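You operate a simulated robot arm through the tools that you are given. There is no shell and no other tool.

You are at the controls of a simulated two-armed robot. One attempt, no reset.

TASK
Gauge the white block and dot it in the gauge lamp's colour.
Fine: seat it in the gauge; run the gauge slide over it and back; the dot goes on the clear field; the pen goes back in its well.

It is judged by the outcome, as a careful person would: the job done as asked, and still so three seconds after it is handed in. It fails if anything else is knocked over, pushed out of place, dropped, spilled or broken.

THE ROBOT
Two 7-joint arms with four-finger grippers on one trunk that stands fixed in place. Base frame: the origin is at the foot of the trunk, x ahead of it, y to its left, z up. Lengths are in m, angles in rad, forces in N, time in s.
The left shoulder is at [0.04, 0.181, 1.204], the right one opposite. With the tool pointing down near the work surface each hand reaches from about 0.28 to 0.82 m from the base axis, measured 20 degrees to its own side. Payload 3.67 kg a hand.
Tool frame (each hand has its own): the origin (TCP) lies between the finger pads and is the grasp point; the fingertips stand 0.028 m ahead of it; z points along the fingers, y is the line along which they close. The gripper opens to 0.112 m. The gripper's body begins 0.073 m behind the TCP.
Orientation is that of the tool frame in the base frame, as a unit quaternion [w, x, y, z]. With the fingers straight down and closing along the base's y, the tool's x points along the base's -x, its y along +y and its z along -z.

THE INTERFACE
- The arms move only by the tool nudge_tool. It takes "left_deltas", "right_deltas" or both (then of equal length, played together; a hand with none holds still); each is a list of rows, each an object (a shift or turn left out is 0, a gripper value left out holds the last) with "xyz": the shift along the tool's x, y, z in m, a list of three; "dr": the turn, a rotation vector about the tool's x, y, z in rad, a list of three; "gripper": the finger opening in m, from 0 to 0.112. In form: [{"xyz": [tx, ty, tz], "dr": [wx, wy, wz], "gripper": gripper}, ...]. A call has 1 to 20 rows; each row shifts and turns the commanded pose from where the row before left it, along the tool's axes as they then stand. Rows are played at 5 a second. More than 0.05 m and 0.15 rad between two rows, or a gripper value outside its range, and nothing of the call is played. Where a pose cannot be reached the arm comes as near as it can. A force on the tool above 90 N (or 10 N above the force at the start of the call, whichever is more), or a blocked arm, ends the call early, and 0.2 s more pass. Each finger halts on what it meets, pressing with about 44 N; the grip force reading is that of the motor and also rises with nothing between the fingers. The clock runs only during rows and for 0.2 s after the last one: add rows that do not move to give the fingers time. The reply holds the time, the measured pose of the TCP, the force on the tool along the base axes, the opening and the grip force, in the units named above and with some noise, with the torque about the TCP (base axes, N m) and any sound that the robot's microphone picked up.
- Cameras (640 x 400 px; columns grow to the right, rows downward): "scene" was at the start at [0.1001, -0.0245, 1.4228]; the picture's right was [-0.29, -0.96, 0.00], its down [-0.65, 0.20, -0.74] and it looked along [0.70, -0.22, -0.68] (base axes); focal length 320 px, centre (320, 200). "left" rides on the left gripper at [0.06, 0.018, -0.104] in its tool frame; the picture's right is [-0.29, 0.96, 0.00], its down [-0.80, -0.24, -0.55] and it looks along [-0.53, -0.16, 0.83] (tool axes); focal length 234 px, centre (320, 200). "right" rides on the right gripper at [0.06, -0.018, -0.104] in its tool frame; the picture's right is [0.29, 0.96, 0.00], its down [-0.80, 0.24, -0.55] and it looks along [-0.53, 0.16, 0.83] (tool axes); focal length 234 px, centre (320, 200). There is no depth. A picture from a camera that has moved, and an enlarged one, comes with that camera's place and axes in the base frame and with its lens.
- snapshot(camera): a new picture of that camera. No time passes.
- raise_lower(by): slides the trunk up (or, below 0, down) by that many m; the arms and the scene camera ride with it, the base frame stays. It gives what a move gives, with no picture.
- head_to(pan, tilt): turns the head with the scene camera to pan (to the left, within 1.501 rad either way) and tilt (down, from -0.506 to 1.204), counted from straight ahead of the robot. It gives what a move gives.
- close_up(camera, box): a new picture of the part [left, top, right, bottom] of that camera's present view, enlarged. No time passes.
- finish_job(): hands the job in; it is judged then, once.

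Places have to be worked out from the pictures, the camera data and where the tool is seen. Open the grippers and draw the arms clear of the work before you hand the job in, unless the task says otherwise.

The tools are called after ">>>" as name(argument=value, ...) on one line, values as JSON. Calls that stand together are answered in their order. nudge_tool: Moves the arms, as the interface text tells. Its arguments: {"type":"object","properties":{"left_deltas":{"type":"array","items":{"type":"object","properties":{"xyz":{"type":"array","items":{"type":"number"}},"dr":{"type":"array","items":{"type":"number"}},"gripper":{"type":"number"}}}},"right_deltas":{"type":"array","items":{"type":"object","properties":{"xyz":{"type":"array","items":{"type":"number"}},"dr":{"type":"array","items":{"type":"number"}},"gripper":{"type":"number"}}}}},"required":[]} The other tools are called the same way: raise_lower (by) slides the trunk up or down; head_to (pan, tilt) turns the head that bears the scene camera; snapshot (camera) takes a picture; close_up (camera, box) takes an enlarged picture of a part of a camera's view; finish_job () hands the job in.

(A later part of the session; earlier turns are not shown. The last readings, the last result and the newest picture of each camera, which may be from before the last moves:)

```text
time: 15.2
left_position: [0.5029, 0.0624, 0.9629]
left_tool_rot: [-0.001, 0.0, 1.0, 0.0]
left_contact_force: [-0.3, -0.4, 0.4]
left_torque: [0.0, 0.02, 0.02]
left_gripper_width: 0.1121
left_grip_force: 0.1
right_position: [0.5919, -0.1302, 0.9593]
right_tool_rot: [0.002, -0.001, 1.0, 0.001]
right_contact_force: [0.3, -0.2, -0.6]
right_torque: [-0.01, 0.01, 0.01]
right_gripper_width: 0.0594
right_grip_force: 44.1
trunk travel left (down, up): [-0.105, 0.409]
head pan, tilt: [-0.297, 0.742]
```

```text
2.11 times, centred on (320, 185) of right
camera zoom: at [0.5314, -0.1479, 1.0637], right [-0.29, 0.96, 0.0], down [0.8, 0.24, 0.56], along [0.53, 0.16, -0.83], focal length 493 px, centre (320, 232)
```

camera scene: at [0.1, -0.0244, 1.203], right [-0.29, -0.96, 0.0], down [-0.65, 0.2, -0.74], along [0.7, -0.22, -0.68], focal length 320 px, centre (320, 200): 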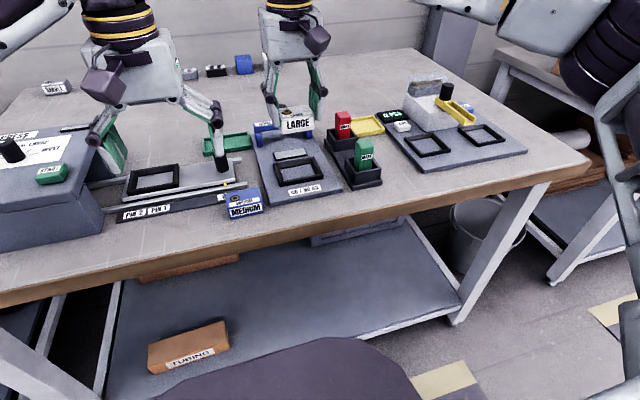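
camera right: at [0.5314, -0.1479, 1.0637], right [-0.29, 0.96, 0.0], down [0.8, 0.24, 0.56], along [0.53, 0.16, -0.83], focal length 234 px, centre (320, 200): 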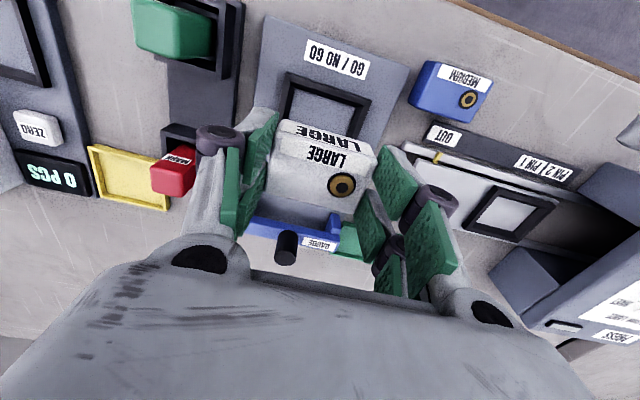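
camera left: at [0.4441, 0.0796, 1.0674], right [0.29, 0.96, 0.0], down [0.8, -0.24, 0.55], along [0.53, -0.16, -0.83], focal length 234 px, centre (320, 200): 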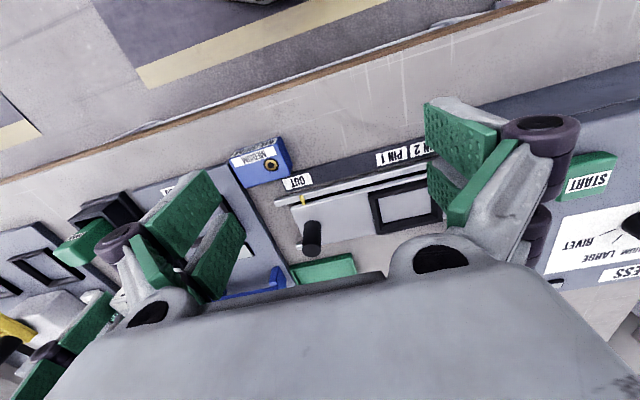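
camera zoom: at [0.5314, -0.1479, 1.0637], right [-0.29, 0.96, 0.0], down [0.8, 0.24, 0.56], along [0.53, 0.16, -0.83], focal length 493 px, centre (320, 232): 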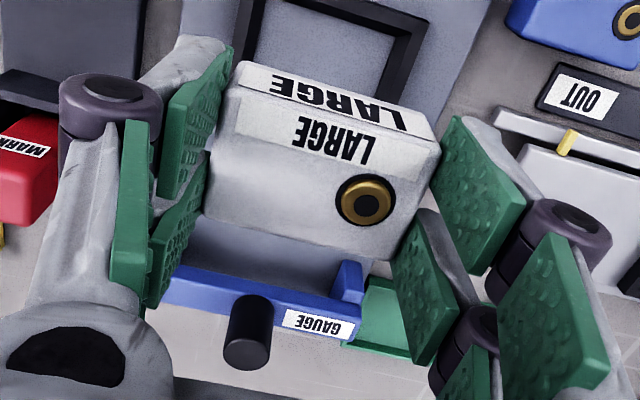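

The nest rim is at z≈0.8225, centred about (0.595,-0.130), with a funnel-shaped inside. I shift 3 mm forward and descend to just above the rim, then check.

>>> nudge_tool(right_deltas=[{"xyz": [-0.003, 0.001, 0.03]}, {"xyz": [0, 0, 0.03]}, {"xyz": [0, 0, 0.025]}, {}])

>>> close_up(camera="scene", box=[250, 110, 350, 200])

>>> snapshot(camera="right")

>>> close_up(camera="right", box=[240, 70, 400, 170])

```text
time: 16.2
left_position: [0.5025, 0.0626, 0.9637]
left_tool_rot: [0.0, 0.0, 1.0, 0.001]
left_contact_force: [-0.6, -0.5, -1.0]
left_torque: [-0.02, 0.02, -0.01]
left_gripper_width: 0.1119
left_grip_force: 0.0
right_position: [0.5949, -0.1301, 0.8731]
right_tool_rot: [0.0, 0.0, 1.0, 0.0]
right_contact_force: [-0.6, 0.7, -1.0]
right_torque: [0.01, 0.0, 0.0]
right_gripper_width: 0.0594
right_grip_force: 43.5
trunk travel left (down, up): [-0.105, 0.409]
head pan, tilt: [-0.297, 0.742]
```

```text
4.44 times, centred on (300, 155) of scene
camera zoom: at [0.1, -0.0244, 1.2029], right [-0.29, -0.96, 0.0], down [-0.65, 0.2, -0.74], along [0.7, -0.22, -0.68], focal length 1423 px, centre (409, 400)
```

zoom: 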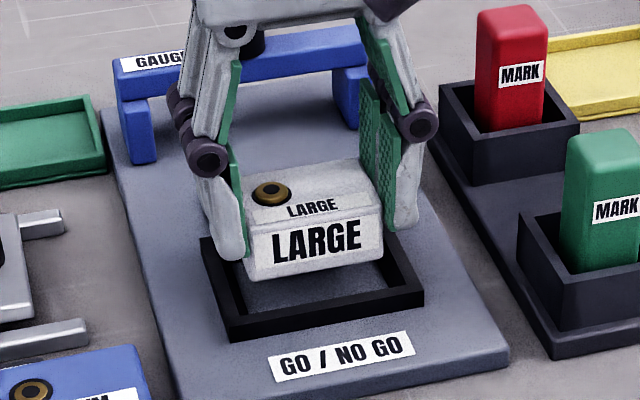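

```text
taken
camera right: at [0.5342, -0.1469, 0.9778], right [-0.29, 0.96, 0.0], down [0.8, 0.24, 0.56], along [0.53, 0.16, -0.83], focal length 234 px, centre (320, 200)
```

right: 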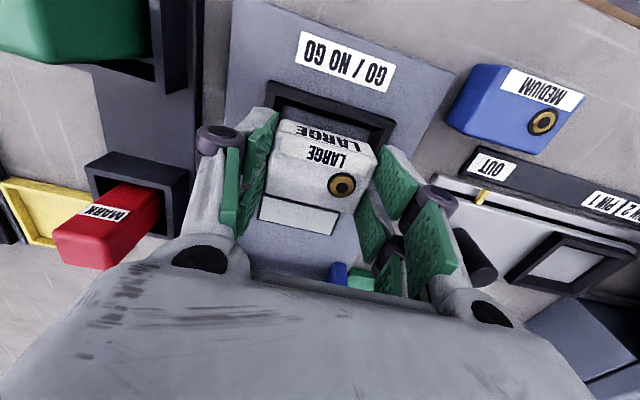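

```text
4.00 times, centred on (320, 120) of right
camera zoom: at [0.5342, -0.1469, 0.9778], right [-0.29, 0.96, 0.0], down [0.8, 0.24, 0.56], along [0.53, 0.16, -0.83], focal length 937 px, centre (320, 520)
```

zoom: 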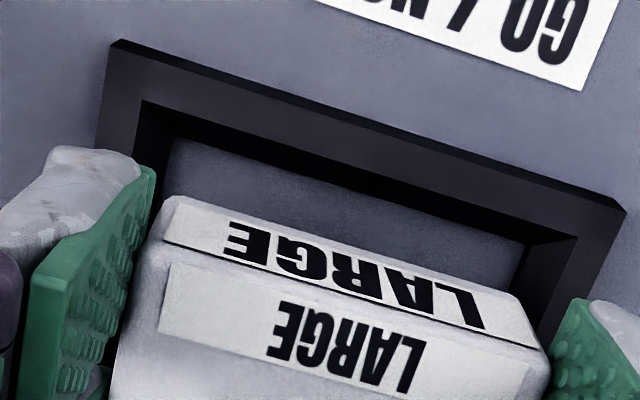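

The block is about 2–3 mm too far forward relative to the nest by both cameras, and centred in y. I shift back 2.5 mm and lower in small steps into the funnel, watching force.

>>> nudge_tool(right_deltas=[{"xyz": [0.0025, 0, 0]}, {"xyz": [0, 0, 0.005]}, {"xyz": [0, 0, 0.004]}, {}])

>>> close_up(camera="scene", box=[265, 135, 345, 195])

>>> close_up(camera="right", box=[240, 70, 400, 170])

```text
time: 17.2
left_position: [0.5037, 0.0628, 0.9626]
left_tool_rot: [-0.001, 0.0, 1.0, 0.001]
left_contact_force: [-0.4, 0.9, -0.7]
left_torque: [0.02, -0.01, -0.03]
left_gripper_width: 0.1121
left_grip_force: 0.1
right_position: [0.5933, -0.1289, 0.8654]
right_tool_rot: [0.001, 0.001, 1.0, 0.001]
right_contact_force: [-0.5, 0.1, -0.8]
right_torque: [-0.02, 0.02, -0.01]
right_gripper_width: 0.0596
right_grip_force: 43.6
trunk travel left (down, up): [-0.105, 0.409]
head pan, tilt: [-0.297, 0.742]
```

```text
6.67 times, centred on (305, 165) of scene
camera zoom: at [0.1003, -0.0244, 1.2029], right [-0.29, -0.96, 0.0], down [-0.65, 0.2, -0.74], along [0.7, -0.22, -0.68], focal length 2135 px, centre (420, 433)
```

zoom: 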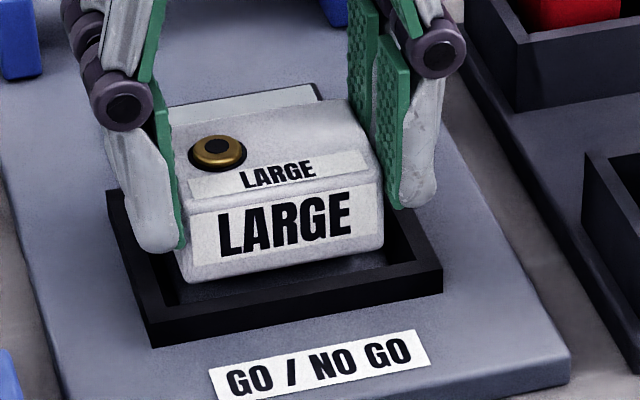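

```text
4.00 times, centred on (320, 120) of right
camera zoom: at [0.5323, -0.1468, 0.9692], right [-0.29, 0.96, 0.0], down [0.8, 0.24, 0.56], along [0.53, 0.16, -0.83], focal length 937 px, centre (320, 520)
```

zoom: 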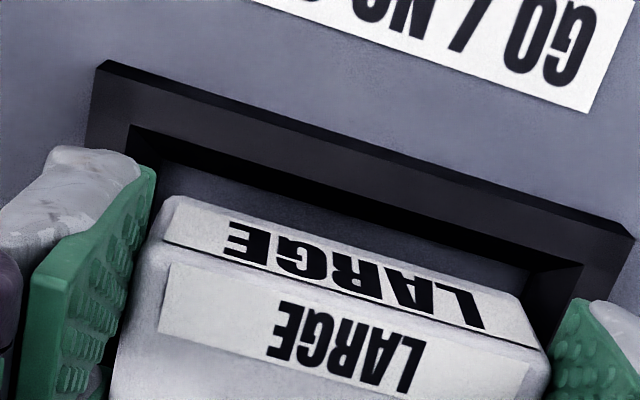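

Alignment is within a millimetre or so on both axes now. I continue down in 2–3 mm steps and watch the vertical force.

>>> nudge_tool(right_deltas=[{"xyz": [0, 0, 0.003]}, {"xyz": [0, 0, 0.003]}, {}])

>>> close_up(camera="scene", box=[265, 135, 345, 195])

```text
time: 18.0
left_position: [0.5035, 0.0625, 0.9629]
left_tool_rot: [0.0, 0.0, 1.0, 0.0]
left_contact_force: [0.8, 1.0, 0.1]
left_torque: [-0.02, 0.01, -0.01]
left_gripper_width: 0.112
left_grip_force: 0.0
right_position: [0.5933, -0.1297, 0.8597]
right_tool_rot: [0.001, -0.001, 1.0, 0.001]
right_contact_force: [-0.5, -0.4, -1.2]
right_torque: [-0.02, -0.03, 0.01]
right_gripper_width: 0.0592
right_grip_force: 43.9
trunk travel left (down, up): [-0.105, 0.409]
head pan, tilt: [-0.297, 0.742]
```

```text
6.67 times, centred on (305, 165) of scene
camera zoom: at [0.1002, -0.0244, 1.2029], right [-0.29, -0.96, 0.0], down [-0.65, 0.2, -0.74], along [0.7, -0.22, -0.68], focal length 2135 px, centre (420, 433)
```

zoom: 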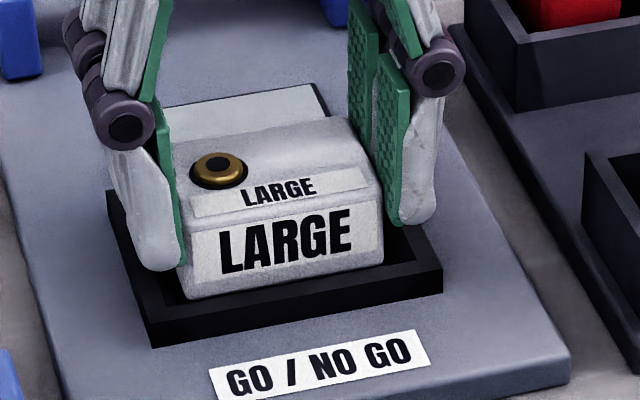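

No contact yet at z=0.860. Continue down 2 mm at a time.

>>> nudge_tool(right_deltas=[{"xyz": [0, 0, 0.002]}, {"xyz": [0, 0, 0.001]}, {}])

>>> close_up(camera="scene", box=[265, 135, 345, 195])

```text
time: 18.8
left_position: [0.5024, 0.0624, 0.9632]
left_tool_rot: [0.0, 0.0, 1.0, 0.001]
left_contact_force: [0.2, 0.1, -0.1]
left_torque: [-0.02, 0.0, -0.01]
left_gripper_width: 0.1118
left_grip_force: 0.1
right_position: [0.5932, -0.1293, 0.8571]
right_tool_rot: [0.0, 0.0, 1.0, 0.001]
right_contact_force: [1.4, -0.5, 3.9]
right_torque: [-0.13, 0.05, 0.03]
right_gripper_width: 0.0594
right_grip_force: 44.4
trunk travel left (down, up): [-0.105, 0.409]
head pan, tilt: [-0.297, 0.742]
```

```text
6.67 times, centred on (305, 165) of scene
camera zoom: at [0.0999, -0.0244, 1.203], right [-0.29, -0.96, 0.0], down [-0.65, 0.2, -0.74], along [0.7, -0.22, -0.68], focal length 2135 px, centre (420, 433)
```

zoom: 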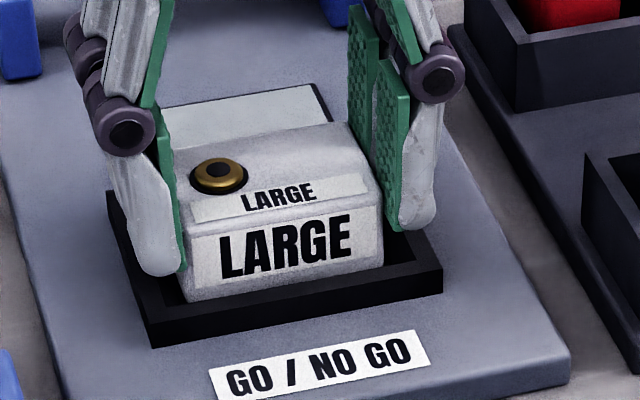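

A light contact appears (about 4–5 N up, 1.4 N in +x): likely the near funnel wall or the floor. I press another 1.5 mm in small steps.

>>> nudge_tool(right_deltas=[{"xyz": [-0.0005, 0, 0.001]}, {"xyz": [0, 0, 0.001]}, {}])

>>> close_up(camera="scene", box=[265, 135, 345, 195])

>>> close_up(camera="right", box=[240, 70, 400, 220])

```text
time: 19.6
left_position: [0.5021, 0.0614, 0.9628]
left_tool_rot: [0.0, 0.0, 1.0, 0.001]
left_contact_force: [-0.2, -0.2, 0.0]
left_torque: [-0.02, -0.02, -0.02]
left_gripper_width: 0.1123
left_grip_force: 0.1
right_position: [0.5933, -0.1301, 0.8573]
right_tool_rot: [0.002, 0.0, 1.0, 0.002]
right_contact_force: [1.3, -3.7, 24.3]
right_torque: [-0.33, 0.36, 0.07]
right_gripper_width: 0.0597
right_grip_force: 44.2
trunk travel left (down, up): [-0.105, 0.409]
head pan, tilt: [-0.297, 0.742]
```

```text
6.67 times, centred on (305, 165) of scene
camera zoom: at [0.0984, -0.0243, 1.2032], right [-0.29, -0.96, 0.0], down [-0.65, 0.2, -0.74], along [0.71, -0.22, -0.67], focal length 2135 px, centre (420, 433)
```

zoom: 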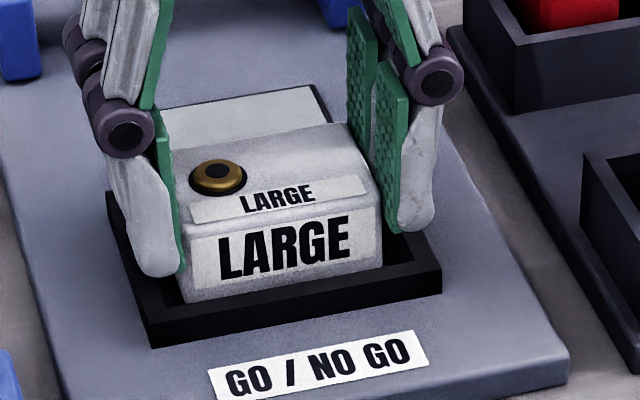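

```text
2.67 times, centred on (320, 145) of right
camera zoom: at [0.5315, -0.1467, 0.9609], right [-0.29, 0.96, 0.0], down [0.79, 0.24, 0.56], along [0.54, 0.16, -0.83], focal length 624 px, centre (320, 347)
```

zoom: 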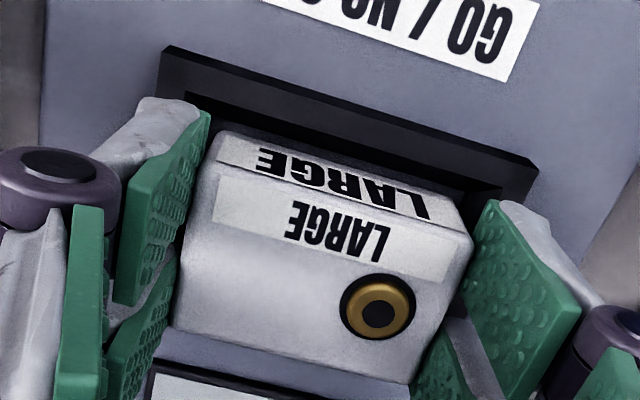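

Force rose to 24 N with no further descent at z≈0.857; plate thickness (~0.011) and image geometry agree the block is on or within a millimetre of the nest floor. I relieve the press and open the fingers a little.

>>> nudge_tool(right_deltas=[{"xyz": [0, 0, -0.0005]}, {"gripper": 0.062}, {"gripper": 0.066}, {"gripper": 0.072}, {}])

>>> close_up(camera="scene", box=[265, 135, 345, 195])

>>> close_up(camera="right", box=[240, 70, 400, 220])

```text
time: 20.8
left_position: [0.5036, 0.0632, 0.9635]
left_tool_rot: [0.0, 0.0, 1.0, 0.0]
left_contact_force: [0.7, 0.5, -0.7]
left_torque: [-0.01, -0.02, -0.03]
left_gripper_width: 0.1119
left_grip_force: 0.1
right_position: [0.5928, -0.131, 0.8551]
right_tool_rot: [0.0, 0.0, 1.0, 0.0]
right_contact_force: [-0.2, 0.6, -0.2]
right_torque: [0.01, -0.01, -0.01]
right_gripper_width: 0.072
right_grip_force: 0.1
trunk travel left (down, up): [-0.105, 0.409]
head pan, tilt: [-0.297, 0.742]
```

```text
6.67 times, centred on (305, 165) of scene
camera zoom: at [0.1002, -0.0244, 1.2029], right [-0.29, -0.96, 0.0], down [-0.65, 0.2, -0.74], along [0.7, -0.22, -0.68], focal length 2135 px, centre (420, 433)
```

zoom: 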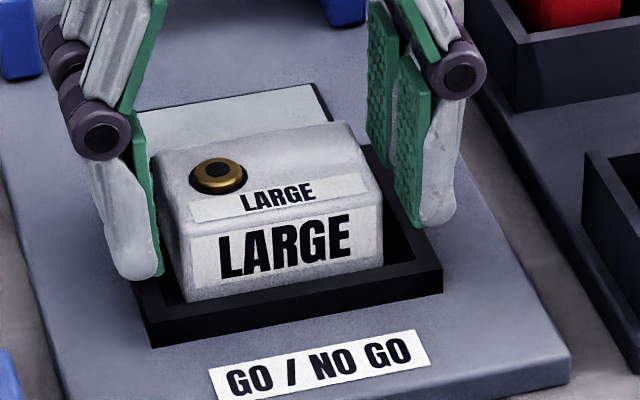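

```text
2.67 times, centred on (320, 145) of right
camera zoom: at [0.5325, -0.1465, 0.9589], right [-0.29, 0.96, 0.0], down [0.8, 0.24, 0.56], along [0.53, 0.16, -0.83], focal length 624 px, centre (320, 347)
```

zoom: 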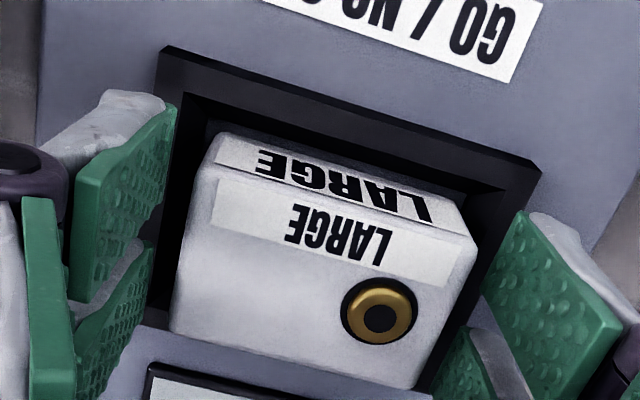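

The fingers are free and the block stayed put. I raise the hand and look at whether the block is level and fully seated.

>>> nudge_tool(right_deltas=[{"xyz": [0, 0, -0.03], "gripper": 0.084}, {"xyz": [0, 0, -0.04]}, {}])

>>> close_up(camera="scene", box=[265, 135, 345, 195])

>>> close_up(camera="right", box=[230, 20, 430, 220])

```text
time: 21.6
left_position: [0.5037, 0.0621, 0.9628]
left_tool_rot: [-0.001, 0.0, 1.0, 0.0]
left_contact_force: [0.6, -0.3, 0.7]
left_torque: [0.01, 0.0, 0.0]
left_gripper_width: 0.1118
left_grip_force: 0.0
right_position: [0.5937, -0.1311, 0.9246]
right_tool_rot: [0.0, 0.0, 1.0, 0.001]
right_contact_force: [-0.4, -0.2, 0.2]
right_torque: [0.0, -0.04, 0.02]
right_gripper_width: 0.0839
right_grip_force: 0.0
trunk travel left (down, up): [-0.105, 0.409]
head pan, tilt: [-0.297, 0.742]
```

```text
6.67 times, centred on (305, 165) of scene
camera zoom: at [0.1004, -0.0245, 1.2028], right [-0.29, -0.96, 0.0], down [-0.65, 0.2, -0.74], along [0.7, -0.22, -0.68], focal length 2135 px, centre (420, 433)
```

zoom: 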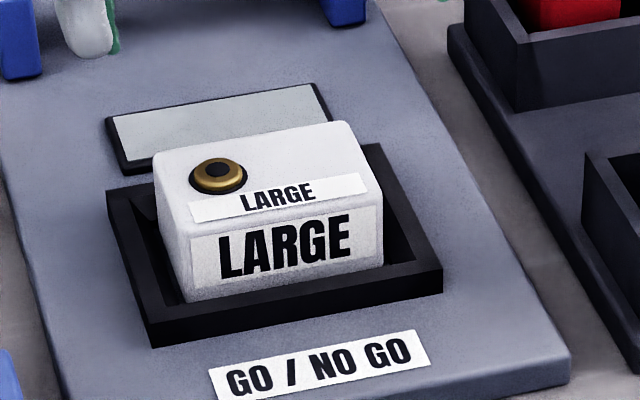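

```text
2.00 times, centred on (330, 120) of right
camera zoom: at [0.5323, -0.1471, 1.0292], right [-0.29, 0.96, 0.0], down [0.8, 0.24, 0.56], along [0.53, 0.16, -0.83], focal length 468 px, centre (300, 360)
```

zoom: 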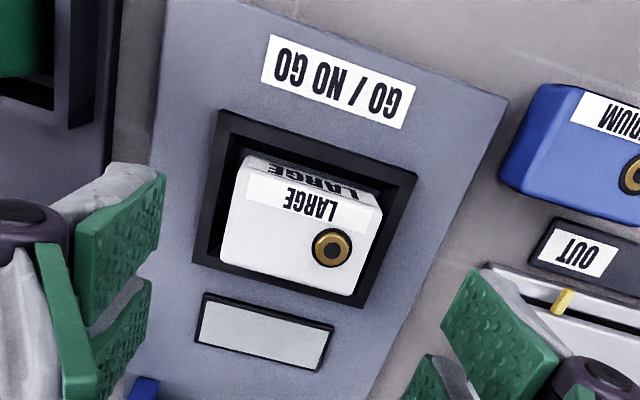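

The block sits centred and level in the nest (top ≈0.842). Next the gauge slide: I'll measure the knob's position from both cameras.

>>> close_up(camera="scene", box=[240, 90, 340, 160])

>>> snapshot(camera="right")

>>> close_up(camera="right", box=[220, 160, 420, 290])

```text
5.71 times, centred on (290, 125) of scene
camera zoom: at [0.1004, -0.0245, 1.2028], right [-0.29, -0.96, 0.0], down [-0.65, 0.2, -0.74], along [0.7, -0.22, -0.68], focal length 1830 px, centre (491, 629)
```

zoom: 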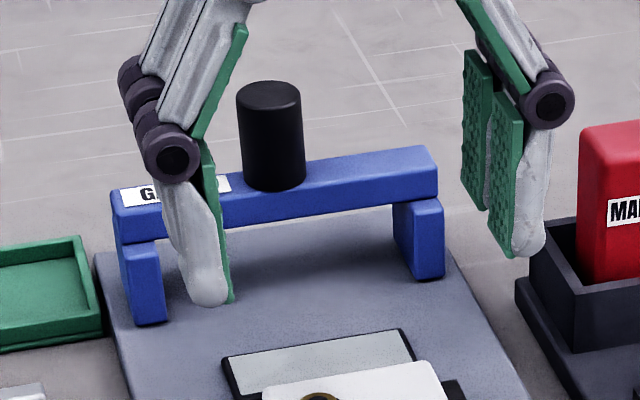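

```text
taken
camera right: at [0.5323, -0.1471, 1.0292], right [-0.29, 0.96, 0.0], down [0.8, 0.24, 0.56], along [0.53, 0.16, -0.83], focal length 234 px, centre (320, 200)
```

right: 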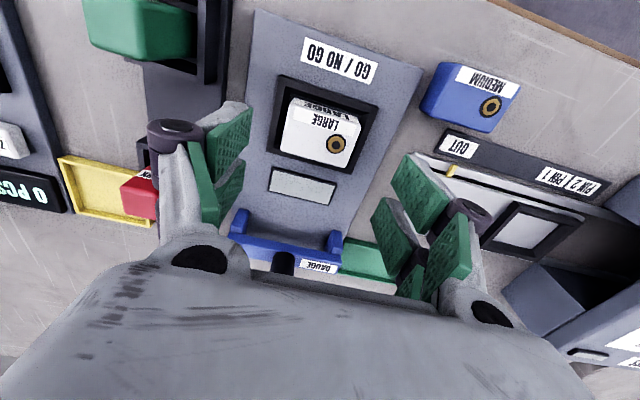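

```text
3.08 times, centred on (320, 225) of right
camera zoom: at [0.5323, -0.1471, 1.0292], right [-0.29, 0.96, 0.0], down [0.8, 0.24, 0.56], along [0.53, 0.16, -0.83], focal length 720 px, centre (320, 123)
```

zoom: 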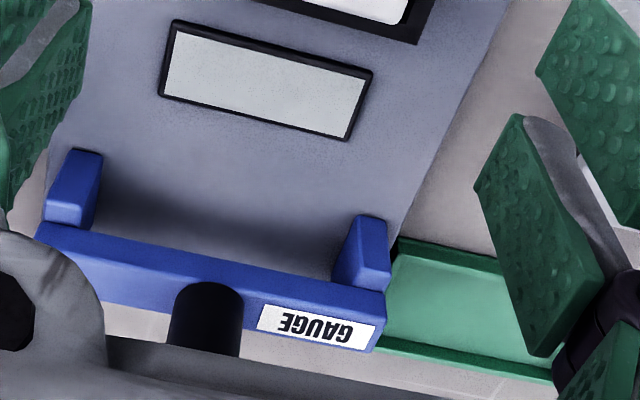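

The knob (about 25 mm dia.) stands near (0.71–0.72,-0.13), top ≈0.90. I advance at this height with the fingers open and look again from closer.

>>> nudge_tool(right_deltas=[{"xyz": [-0.03, 0, -0.01]}, {"xyz": [-0.03, 0, 0]}, {"xyz": [-0.02, 0, 0]}, {}])

>>> snapshot(camera="right")

>>> close_up(camera="scene", box=[240, 80, 340, 150])

```text
time: 22.6
left_position: [0.5028, 0.0625, 0.9632]
left_tool_rot: [0.0, 0.0, 1.0, 0.0]
left_contact_force: [-0.1, -0.6, 0.5]
left_torque: [-0.01, -0.01, 0.02]
left_gripper_width: 0.1119
left_grip_force: 0.1
right_position: [0.6339, -0.1656, 0.9283]
right_tool_rot: [0.002, 0.001, 1.0, 0.002]
right_contact_force: [0.4, -0.2, 0.8]
right_torque: [0.03, 0.01, 0.02]
right_gripper_width: 0.0838
right_grip_force: 0.0
right hand out of reach, approached as far as the arm can: row 1, 2, 3
trunk travel left (down, up): [-0.105, 0.409]
head pan, tilt: [-0.297, 0.742]
```

```text
taken
camera right: at [0.5725, -0.1831, 1.0328], right [-0.29, 0.96, 0.0], down [0.8, 0.24, 0.56], along [0.53, 0.16, -0.83], focal length 234 px, centre (320, 200)
```

right: 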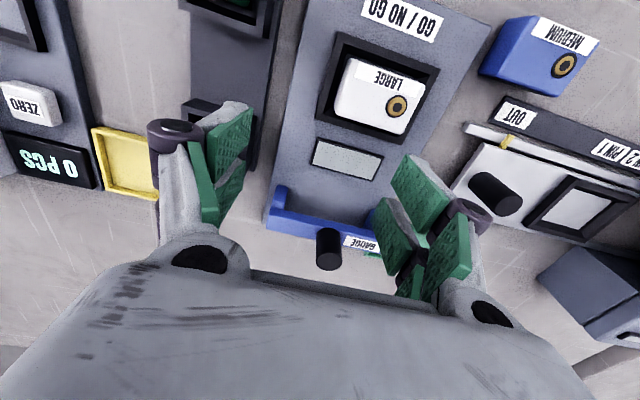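

```text
5.71 times, centred on (290, 115) of scene
camera zoom: at [0.1, -0.0243, 1.2029], right [-0.29, -0.96, 0.0], down [-0.65, 0.2, -0.74], along [0.7, -0.22, -0.68], focal length 1830 px, centre (491, 686)
```

zoom: 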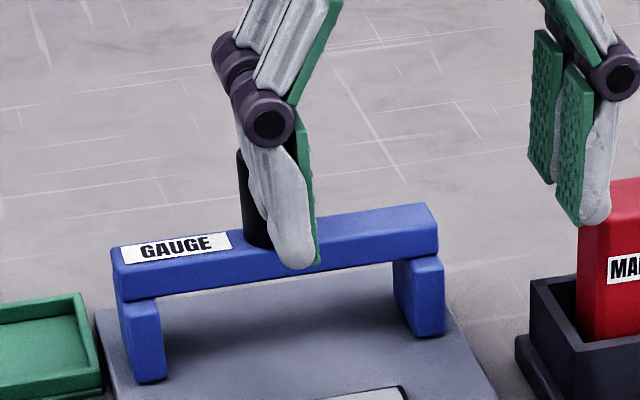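

The forward reach with a vertical tool runs out (hand drifted to y=-0.166). I'll back off to above the block and pitch the fingers forward about 45°, so the wrist stays where it can reach while the fingers get to the knob.

>>> nudge_tool(right_deltas=[{"xyz": [0.03, 0.0, 0]}, {"xyz": [0.01, 0.03, 0]}, {}])

```text
time: 23.4
left_position: [0.5025, 0.0613, 0.9637]
left_tool_rot: [0.0, 0.0, 1.0, 0.0]
left_contact_force: [0.1, 0.7, -0.1]
left_torque: [0.0, -0.01, -0.03]
left_gripper_width: 0.1121
left_grip_force: 0.1
right_position: [0.5935, -0.1361, 0.93]
right_tool_rot: [0.001, 0.0, 1.0, 0.0]
right_contact_force: [-0.1, -0.6, 0.8]
right_torque: [0.01, -0.02, -0.02]
right_gripper_width: 0.0839
right_grip_force: 0.1
trunk travel left (down, up): [-0.105, 0.409]
head pan, tilt: [-0.297, 0.742]
```

Back at (0.594,-0.136,0.93). Now I pitch the fingers forward in steps of 0.15 rad and check the reach.

>>> nudge_tool(right_deltas=[{"dr": [0, -0.15, 0]}, {"dr": [0, -0.15, 0]}, {"dr": [0, -0.15, 0]}, {}])

>>> snapshot(camera="scene")

```text
time: 24.4
left_position: [0.5028, 0.0624, 0.9639]
left_tool_rot: [-0.001, -0.001, 1.0, 0.0]
left_contact_force: [-0.3, 0.4, 0.0]
left_torque: [0.02, 0.04, -0.01]
left_gripper_width: 0.1119
left_grip_force: 0.1
right_position: [0.5944, -0.1362, 0.9289]
right_tool_rot: [0.225, 0.0, 0.974, 0.0]
right_contact_force: [0.9, -0.2, 0.0]
right_torque: [0.01, 0.02, 0.01]
right_gripper_width: 0.0842
right_grip_force: 0.0
trunk travel left (down, up): [-0.105, 0.409]
head pan, tilt: [-0.297, 0.742]
```

```text
taken
camera scene: at [0.1008, -0.0245, 1.2028], right [-0.29, -0.96, 0.0], down [-0.65, 0.2, -0.74], along [0.7, -0.22, -0.68], focal length 320 px, centre (320, 200)
```

scene: 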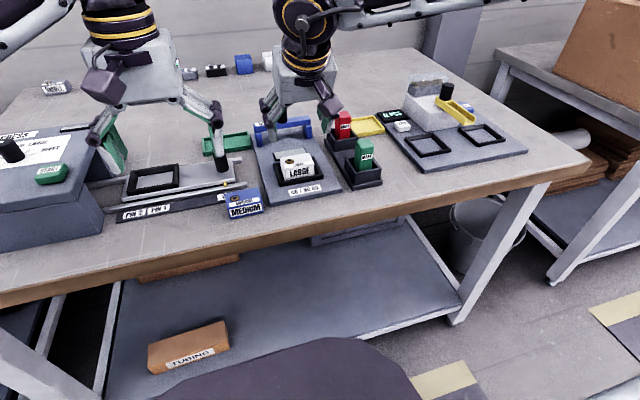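

Pitch of 0.45 rad is fine. Now I advance in base +x at constant height, two rows, and check.

>>> nudge_tool(right_deltas=[{"xyz": [-0.027, 0.005, 0.0132]}, {"xyz": [-0.027, 0, 0.0132]}, {}])

>>> snapshot(camera="right")

>>> close_up(camera="scene", box=[240, 80, 340, 150])

```text
time: 25.2
left_position: [0.5022, 0.0626, 0.9629]
left_tool_rot: [0.0, 0.0, 1.0, 0.0]
left_contact_force: [0.3, -0.5, 0.6]
left_torque: [-0.01, 0.03, 0.02]
left_gripper_width: 0.1117
left_grip_force: 0.0
right_position: [0.6538, -0.1312, 0.9288]
right_tool_rot: [0.225, 0.001, 0.974, 0.001]
right_contact_force: [-0.6, 0.0, 0.2]
right_torque: [-0.02, 0.02, 0.01]
right_gripper_width: 0.0841
right_grip_force: 0.0
trunk travel left (down, up): [-0.105, 0.409]
head pan, tilt: [-0.297, 0.742]
```

```text
taken
camera right: at [0.5538, -0.1474, 0.9963], right [-0.26, 0.96, -0.12], down [0.48, 0.24, 0.85], along [0.84, 0.16, -0.52], focal length 234 px, centre (320, 200)
```

right: 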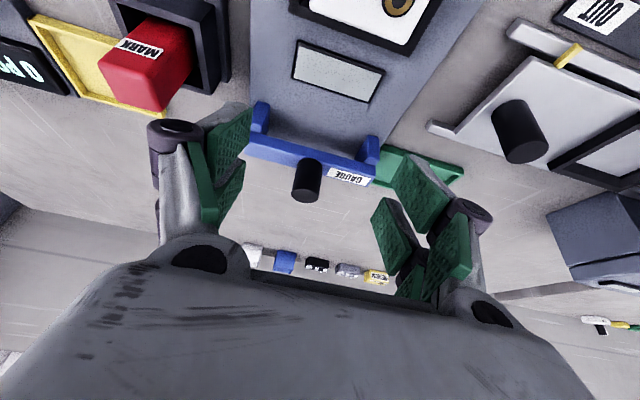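

```text
5.71 times, centred on (290, 115) of scene
camera zoom: at [0.0995, -0.0242, 1.203], right [-0.29, -0.96, 0.0], down [-0.65, 0.2, -0.74], along [0.7, -0.22, -0.68], focal length 1830 px, centre (491, 686)
```

zoom: 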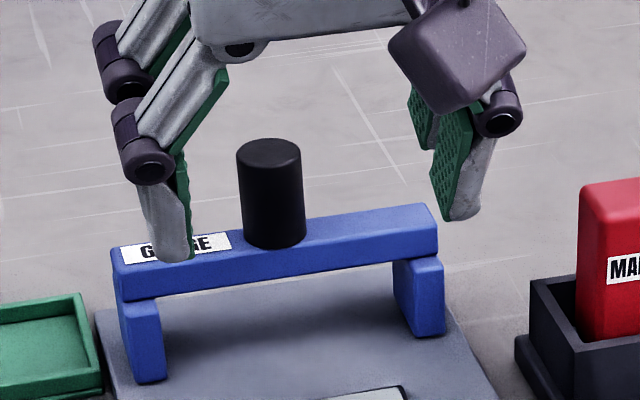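

Reach works with the pitched tool. I zoom the right camera onto the knob to triangulate it.

>>> close_up(camera="right", box=[240, 90, 400, 210])

```text
3.33 times, centred on (320, 150) of right
camera zoom: at [0.5538, -0.1474, 0.9963], right [-0.26, 0.96, -0.12], down [0.48, 0.24, 0.85], along [0.84, 0.16, -0.52], focal length 781 px, centre (320, 367)
```

zoom: 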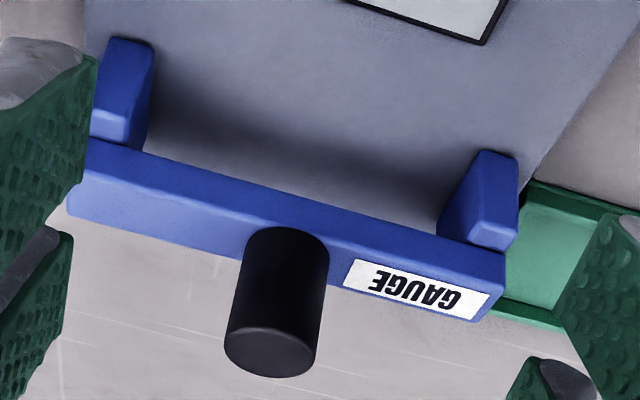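

Triangulation gives the knob top at (0.720,-0.129,0.894), beam top ≈0.862. I narrow the fingers to 0.06 and move forward over the knob, still above the beam.

>>> nudge_tool(right_deltas=[{"xyz": [-0.02, 0.001, 0.0097], "gripper": 0.06}, {"xyz": [-0.02, 0.0008, 0.0097]}, {"xyz": [-0.0197, 0, 0.0097]}, {}])

>>> close_up(camera="scene", box=[240, 80, 340, 150])

>>> snapshot(camera="right")

```text
time: 26.2
left_position: [0.5026, 0.0624, 0.9634]
left_tool_rot: [0.0, 0.0, 1.0, -0.001]
left_contact_force: [0.7, 0.5, 0.5]
left_torque: [0.01, 0.0, -0.02]
left_gripper_width: 0.1118
left_grip_force: 0.0
right_position: [0.7091, -0.1395, 0.9267]
right_tool_rot: [0.224, 0.0, 0.975, 0.002]
right_contact_force: [-0.2, 0.3, 0.1]
right_torque: [0.03, -0.05, -0.04]
right_gripper_width: 0.0603
right_grip_force: 0.0
right hand out of reach, approached as far as the arm can: row 3
trunk travel left (down, up): [-0.105, 0.409]
head pan, tilt: [-0.297, 0.742]
```

```text
5.71 times, centred on (290, 115) of scene
camera zoom: at [0.1003, -0.0243, 1.2029], right [-0.29, -0.96, 0.0], down [-0.65, 0.2, -0.74], along [0.7, -0.22, -0.68], focal length 1830 px, centre (491, 686)
```

zoom: 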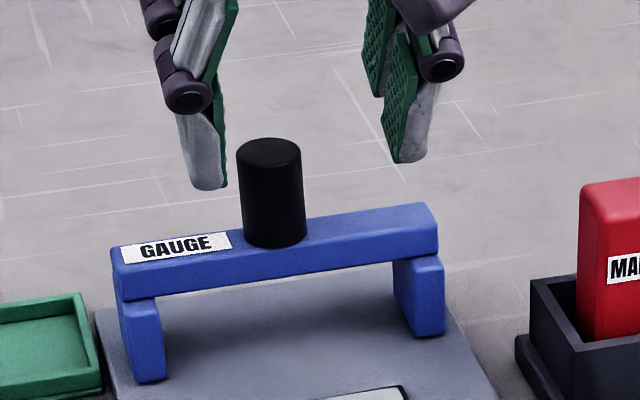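

```text
taken
camera right: at [0.6091, -0.1571, 0.9942], right [-0.26, 0.96, -0.12], down [0.47, 0.24, 0.85], along [0.84, 0.16, -0.52], focal length 234 px, centre (320, 200)
```

right: 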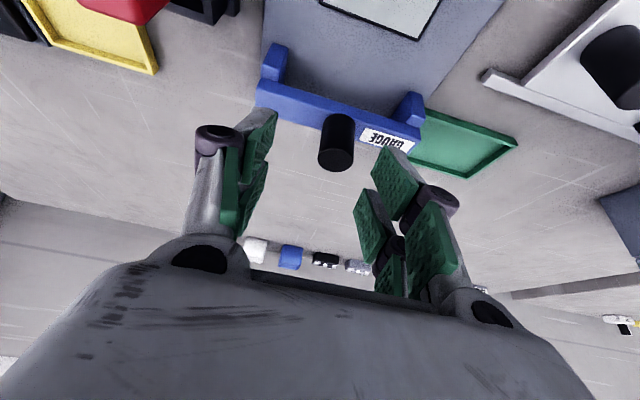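

Slightly short again at the end; more forward pitch should fix it. I back up 2 cm and pitch another 0.3 rad.

>>> nudge_tool(right_deltas=[{"xyz": [0.018, 0.01, -0.0088]}, {"dr": [0, -0.15, 0]}, {"dr": [0, -0.15, 0]}, {}])

```text
time: 27.2
left_position: [0.5036, 0.0605, 0.9639]
left_tool_rot: [0.0, 0.0, 1.0, 0.0]
left_contact_force: [-0.6, -0.3, -0.7]
left_torque: [-0.01, -0.03, -0.04]
left_gripper_width: 0.112
left_grip_force: 0.0
right_position: [0.6888, -0.1301, 0.9269]
right_tool_rot: [0.366, 0.0, 0.93, 0.001]
right_contact_force: [0.1, -0.6, 0.7]
right_torque: [0.03, -0.02, -0.02]
right_gripper_width: 0.0602
right_grip_force: 0.1
trunk travel left (down, up): [-0.105, 0.409]
head pan, tilt: [-0.297, 0.742]
```

Now pitch is 0.75 rad. I move forward over the knob (dx≈0.031), at the same height.

>>> nudge_tool(right_deltas=[{"xyz": [-0.0115, 0.0005, 0.0107]}, {"xyz": [-0.0115, 0, 0.0107]}, {}])

>>> close_up(camera="scene", box=[240, 80, 340, 150])

>>> close_up(camera="right", box=[220, 20, 420, 200])

```text
time: 28.0
left_position: [0.5025, 0.063, 0.964]
left_tool_rot: [0.0, -0.001, 1.0, -0.001]
left_contact_force: [-0.1, 0.5, 0.3]
left_torque: [-0.01, 0.04, 0.01]
left_gripper_width: 0.1121
left_grip_force: 0.0
right_position: [0.7201, -0.1305, 0.9283]
right_tool_rot: [0.367, 0.0, 0.93, 0.0]
right_contact_force: [-0.4, -0.4, 0.5]
right_torque: [0.02, -0.01, 0.04]
right_gripper_width: 0.0599
right_grip_force: 0.1
trunk travel left (down, up): [-0.105, 0.409]
head pan, tilt: [-0.297, 0.742]
```

```text
5.71 times, centred on (290, 115) of scene
camera zoom: at [0.0999, -0.0244, 1.2029], right [-0.29, -0.96, 0.0], down [-0.65, 0.2, -0.74], along [0.7, -0.22, -0.68], focal length 1830 px, centre (491, 686)
```

zoom: 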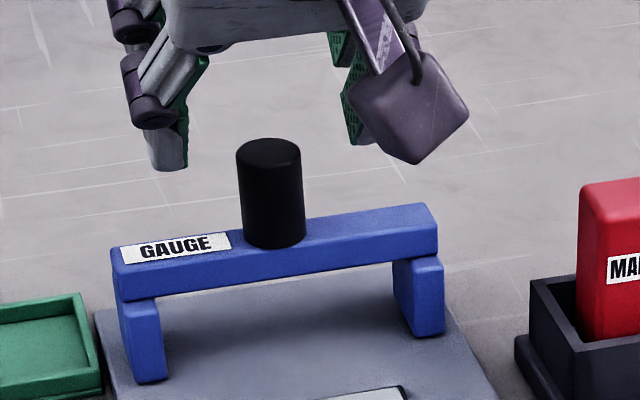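

```text
2.22 times, centred on (320, 110) of right
camera zoom: at [0.6046, -0.1463, 0.9629], right [-0.21, 0.96, -0.2], down [0.2, 0.24, 0.95], along [0.96, 0.16, -0.25], focal length 520 px, centre (320, 400)
```

zoom: 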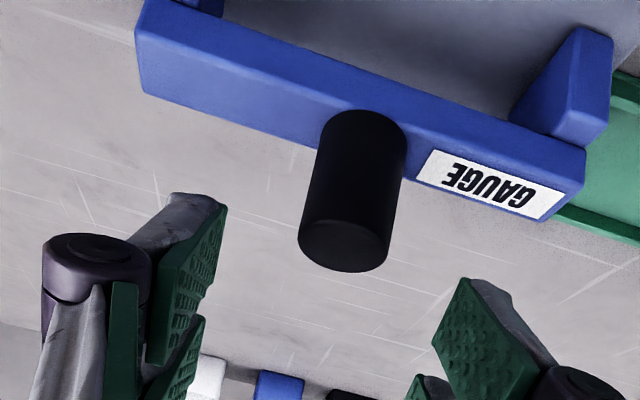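

Reached (0.720,-0.1305). The fingers straddle the knob; I go straight down 0.034 so the tips stop a few mm above the beam.

>>> nudge_tool(right_deltas=[{"xyz": [0.0116, 0.0008, 0.0125]}, {"xyz": [0.0116, 0, 0.0125]}, {}])

>>> close_up(camera="scene", box=[240, 80, 340, 150])

>>> close_up(camera="right", box=[220, 60, 420, 240])

```text
time: 28.8
left_position: [0.5032, 0.0631, 0.9632]
left_tool_rot: [0.0, 0.0, 1.0, -0.001]
left_contact_force: [-0.7, 0.1, -0.8]
left_torque: [-0.02, 0.0, -0.02]
left_gripper_width: 0.1116
left_grip_force: 0.0
right_position: [0.7194, -0.1291, 0.8939]
right_tool_rot: [0.368, 0.0, 0.93, 0.001]
right_contact_force: [-0.2, 0.9, 2.1]
right_torque: [-0.08, -0.01, -0.01]
right_gripper_width: 0.0601
right_grip_force: 0.4
trunk travel left (down, up): [-0.105, 0.409]
head pan, tilt: [-0.297, 0.742]
```

```text
5.71 times, centred on (290, 115) of scene
camera zoom: at [0.1, -0.0243, 1.2029], right [-0.29, -0.96, 0.0], down [-0.65, 0.2, -0.74], along [0.7, -0.22, -0.68], focal length 1830 px, centre (491, 686)
```

zoom: 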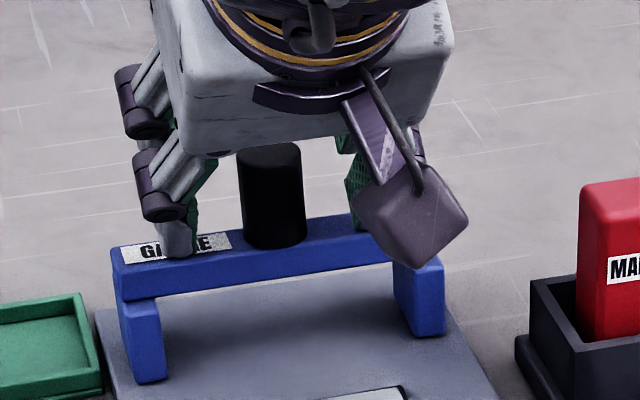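

```text
2.22 times, centred on (320, 150) of right
camera zoom: at [0.6045, -0.1456, 0.9286], right [-0.21, 0.96, -0.2], down [0.2, 0.24, 0.95], along [0.96, 0.16, -0.25], focal length 520 px, centre (320, 311)
```

zoom: 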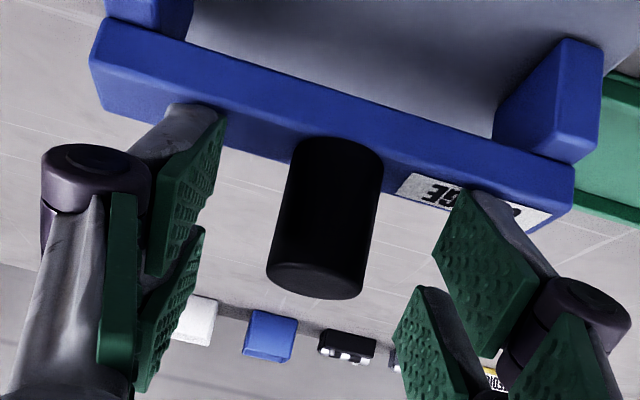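

A faint 2 N contact hints a tip just touches the beam, so I raise 2 mm, then close on the knob slowly.

>>> nudge_tool(right_deltas=[{"xyz": [-0.0014, 0, -0.0015]}, {"gripper": 0.045}, {"gripper": 0.032}, {"gripper": 0.022}, {"gripper": 0.018}, {}])

>>> close_up(camera="right", box=[220, 60, 420, 240])

>>> close_up(camera="scene", box=[240, 80, 340, 180])

```text
time: 30.2
left_position: [0.5027, 0.0616, 0.9634]
left_tool_rot: [-0.001, 0.0, 1.0, -0.001]
left_contact_force: [-0.1, -0.3, -0.2]
left_torque: [-0.04, -0.01, 0.02]
left_gripper_width: 0.112
left_grip_force: 0.1
right_position: [0.7203, -0.1307, 0.8959]
right_tool_rot: [0.367, 0.001, 0.93, 0.0]
right_contact_force: [-1.5, -2.3, -0.4]
right_torque: [-0.04, 0.04, -0.04]
right_gripper_width: 0.0232
right_grip_force: 45.2
trunk travel left (down, up): [-0.105, 0.409]
head pan, tilt: [-0.297, 0.742]
```

```text
2.22 times, centred on (320, 150) of right
camera zoom: at [0.6047, -0.1466, 0.9304], right [-0.21, 0.96, -0.19], down [0.21, 0.24, 0.95], along [0.96, 0.16, -0.25], focal length 520 px, centre (320, 311)
```

zoom: 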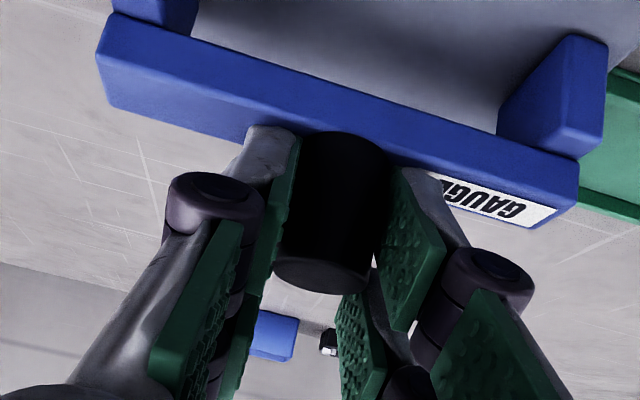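

```text
4.00 times, centred on (290, 130) of scene
camera zoom: at [0.1002, -0.0247, 1.2029], right [-0.29, -0.96, 0.0], down [-0.65, 0.2, -0.74], along [0.7, -0.22, -0.68], focal length 1281 px, centre (440, 480)
```

zoom: 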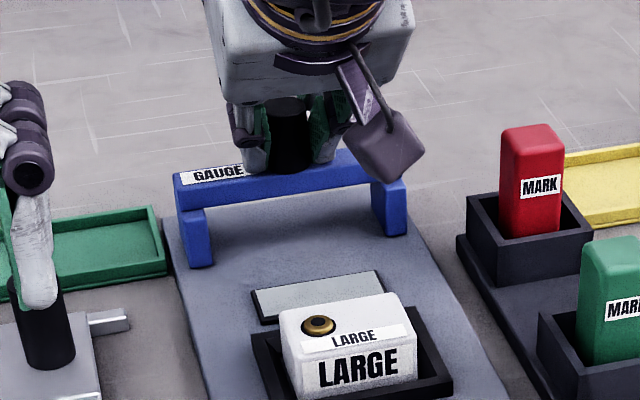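

The knob is gripped (0.023 wide). I start pulling the slide toward me (−x), slowly, and check the force after 4 cm.

>>> nudge_tool(right_deltas=[{"xyz": [0.0073, 0, -0.0068]}, {"xyz": [0.0073, 0, -0.0068]}, {"xyz": [0.0073, 0, -0.0068]}, {"xyz": [0.0073, 0, -0.0068]}, {}])

>>> close_up(camera="scene", box=[240, 80, 340, 200])

```text
time: 31.4
left_position: [0.5035, 0.0611, 0.9633]
left_tool_rot: [0.0, 0.0, 1.0, 0.0]
left_contact_force: [-0.7, 0.1, -0.8]
left_torque: [0.02, 0.01, 0.0]
left_gripper_width: 0.1119
left_grip_force: 0.1
right_position: [0.6793, -0.1301, 0.8959]
right_tool_rot: [0.366, 0.001, 0.931, 0.0]
right_contact_force: [0.0, -5.8, 0.1]
right_torque: [-0.22, -0.26, -0.03]
right_gripper_width: 0.0234
right_grip_force: 44.8
trunk travel left (down, up): [-0.105, 0.409]
head pan, tilt: [-0.297, 0.742]
```

```text
3.33 times, centred on (290, 140) of scene
camera zoom: at [0.1, -0.025, 1.2029], right [-0.29, -0.96, 0.0], down [-0.65, 0.2, -0.74], along [0.7, -0.22, -0.68], focal length 1067 px, centre (420, 400)
```

zoom: 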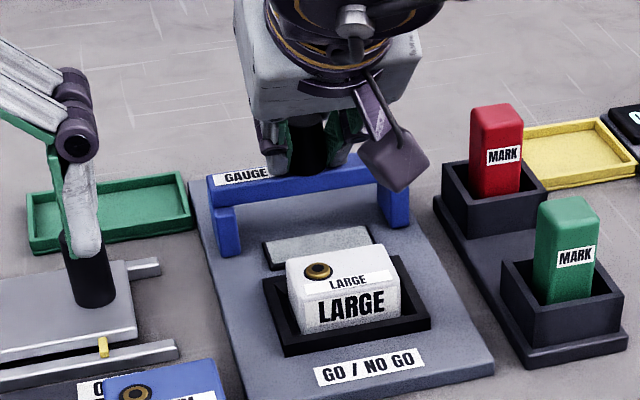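

It slides freely (small −5.8 N side load, I'll trim 0.3 mm). Continue toward the block in 1 cm rows.

>>> nudge_tool(right_deltas=[{"xyz": [0.0073, -0.0003, -0.0068]}, {"xyz": [0.0073, 0, -0.0068]}, {"xyz": [0.0073, 0, -0.0068]}, {"xyz": [0.0073, 0, -0.0068]}, {"xyz": [0.0073, 0, -0.0068]}, {}])

>>> close_up(camera="scene", box=[240, 80, 340, 200])

```text
time: 32.8
left_position: [0.5032, 0.0611, 0.9637]
left_tool_rot: [-0.001, 0.0, 1.0, -0.001]
left_contact_force: [0.2, -0.3, 0.6]
left_torque: [-0.02, -0.02, 0.0]
left_gripper_width: 0.1118
left_grip_force: 0.0
right_position: [0.6309, -0.1298, 0.8942]
right_tool_rot: [0.368, 0.001, 0.93, 0.0]
right_contact_force: [-0.1, -5.2, 5.9]
right_torque: [-0.24, -0.14, 0.02]
right_gripper_width: 0.0237
right_grip_force: 44.9
trunk travel left (down, up): [-0.105, 0.409]
head pan, tilt: [-0.297, 0.742]
```

```text
3.33 times, centred on (290, 140) of scene
camera zoom: at [0.0995, -0.0248, 1.203], right [-0.29, -0.96, 0.0], down [-0.65, 0.2, -0.74], along [0.7, -0.22, -0.68], focal length 1067 px, centre (420, 400)
```

zoom: 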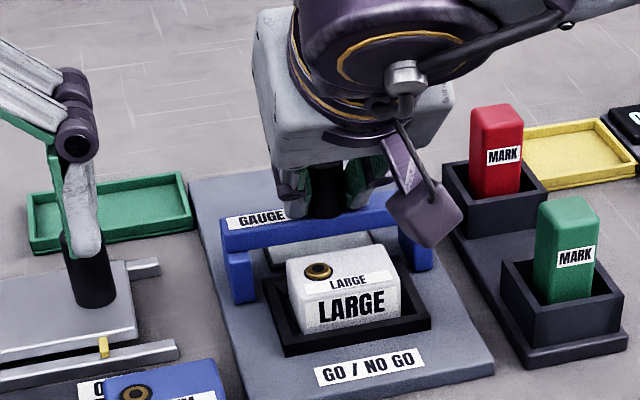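

The beam is about to pass over the block; I go in short hops here and watch Fx for any catching.

>>> nudge_tool(right_deltas=[{"xyz": [0.0071, -0.0003, -0.007]}, {"xyz": [0.0073, 0, -0.0068]}, {}])

>>> close_up(camera="scene", box=[240, 80, 340, 200])

```text
time: 33.6
left_position: [0.5017, 0.0613, 0.9626]
left_tool_rot: [0.0, 0.0, 1.0, 0.0]
left_contact_force: [-0.3, 0.1, -0.7]
left_torque: [-0.01, 0.01, -0.03]
left_gripper_width: 0.1123
left_grip_force: 0.1
right_position: [0.6094, -0.1309, 0.8939]
right_tool_rot: [0.367, -0.001, 0.93, 0.002]
right_contact_force: [-0.3, -2.6, 1.4]
right_torque: [-0.06, -0.37, 0.01]
right_gripper_width: 0.0232
right_grip_force: 44.7
trunk travel left (down, up): [-0.105, 0.409]
head pan, tilt: [-0.297, 0.742]
```

```text
3.33 times, centred on (290, 140) of scene
camera zoom: at [0.0999, -0.0245, 1.2029], right [-0.29, -0.96, 0.0], down [-0.65, 0.2, -0.74], along [0.7, -0.22, -0.68], focal length 1067 px, centre (420, 400)
```

zoom: 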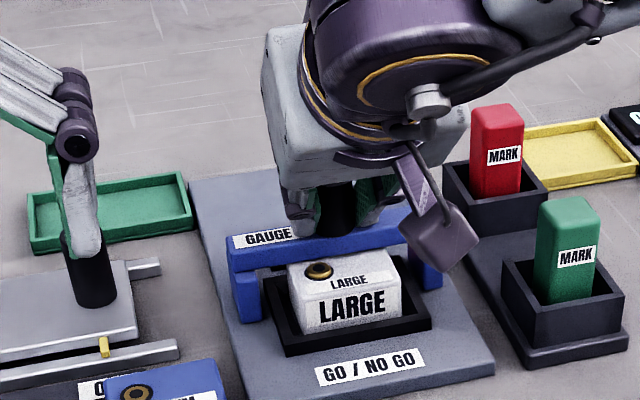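

The beam is passing over the block without catching (Fx≈0). I continue across it.

>>> nudge_tool(right_deltas=[{"xyz": [0.0073, 0, -0.0068]}, {"xyz": [0.0073, 0, -0.0068]}, {"xyz": [0.0073, 0, -0.0068]}, {}])

>>> close_up(camera="scene", box=[240, 80, 340, 200])

```text
time: 34.6
left_position: [0.5026, 0.0618, 0.9624]
left_tool_rot: [0.0, 0.0, 1.0, 0.0]
left_contact_force: [-0.1, -0.6, -0.2]
left_torque: [-0.02, -0.02, -0.02]
left_gripper_width: 0.1118
left_grip_force: 0.0
right_position: [0.5797, -0.1302, 0.8954]
right_tool_rot: [0.365, 0.001, 0.931, 0.0]
right_contact_force: [-2.2, -0.1, 1.0]
right_torque: [0.01, 0.68, 0.01]
right_gripper_width: 0.0236
right_grip_force: 44.6
trunk travel left (down, up): [-0.105, 0.409]
head pan, tilt: [-0.297, 0.742]
```

```text
3.33 times, centred on (290, 140) of scene
camera zoom: at [0.0994, -0.0245, 1.2029], right [-0.29, -0.96, 0.0], down [-0.65, 0.2, -0.74], along [0.7, -0.22, -0.68], focal length 1067 px, centre (420, 400)
```

zoom: 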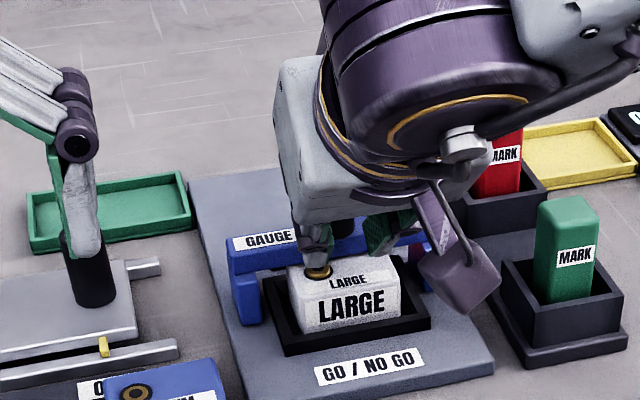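

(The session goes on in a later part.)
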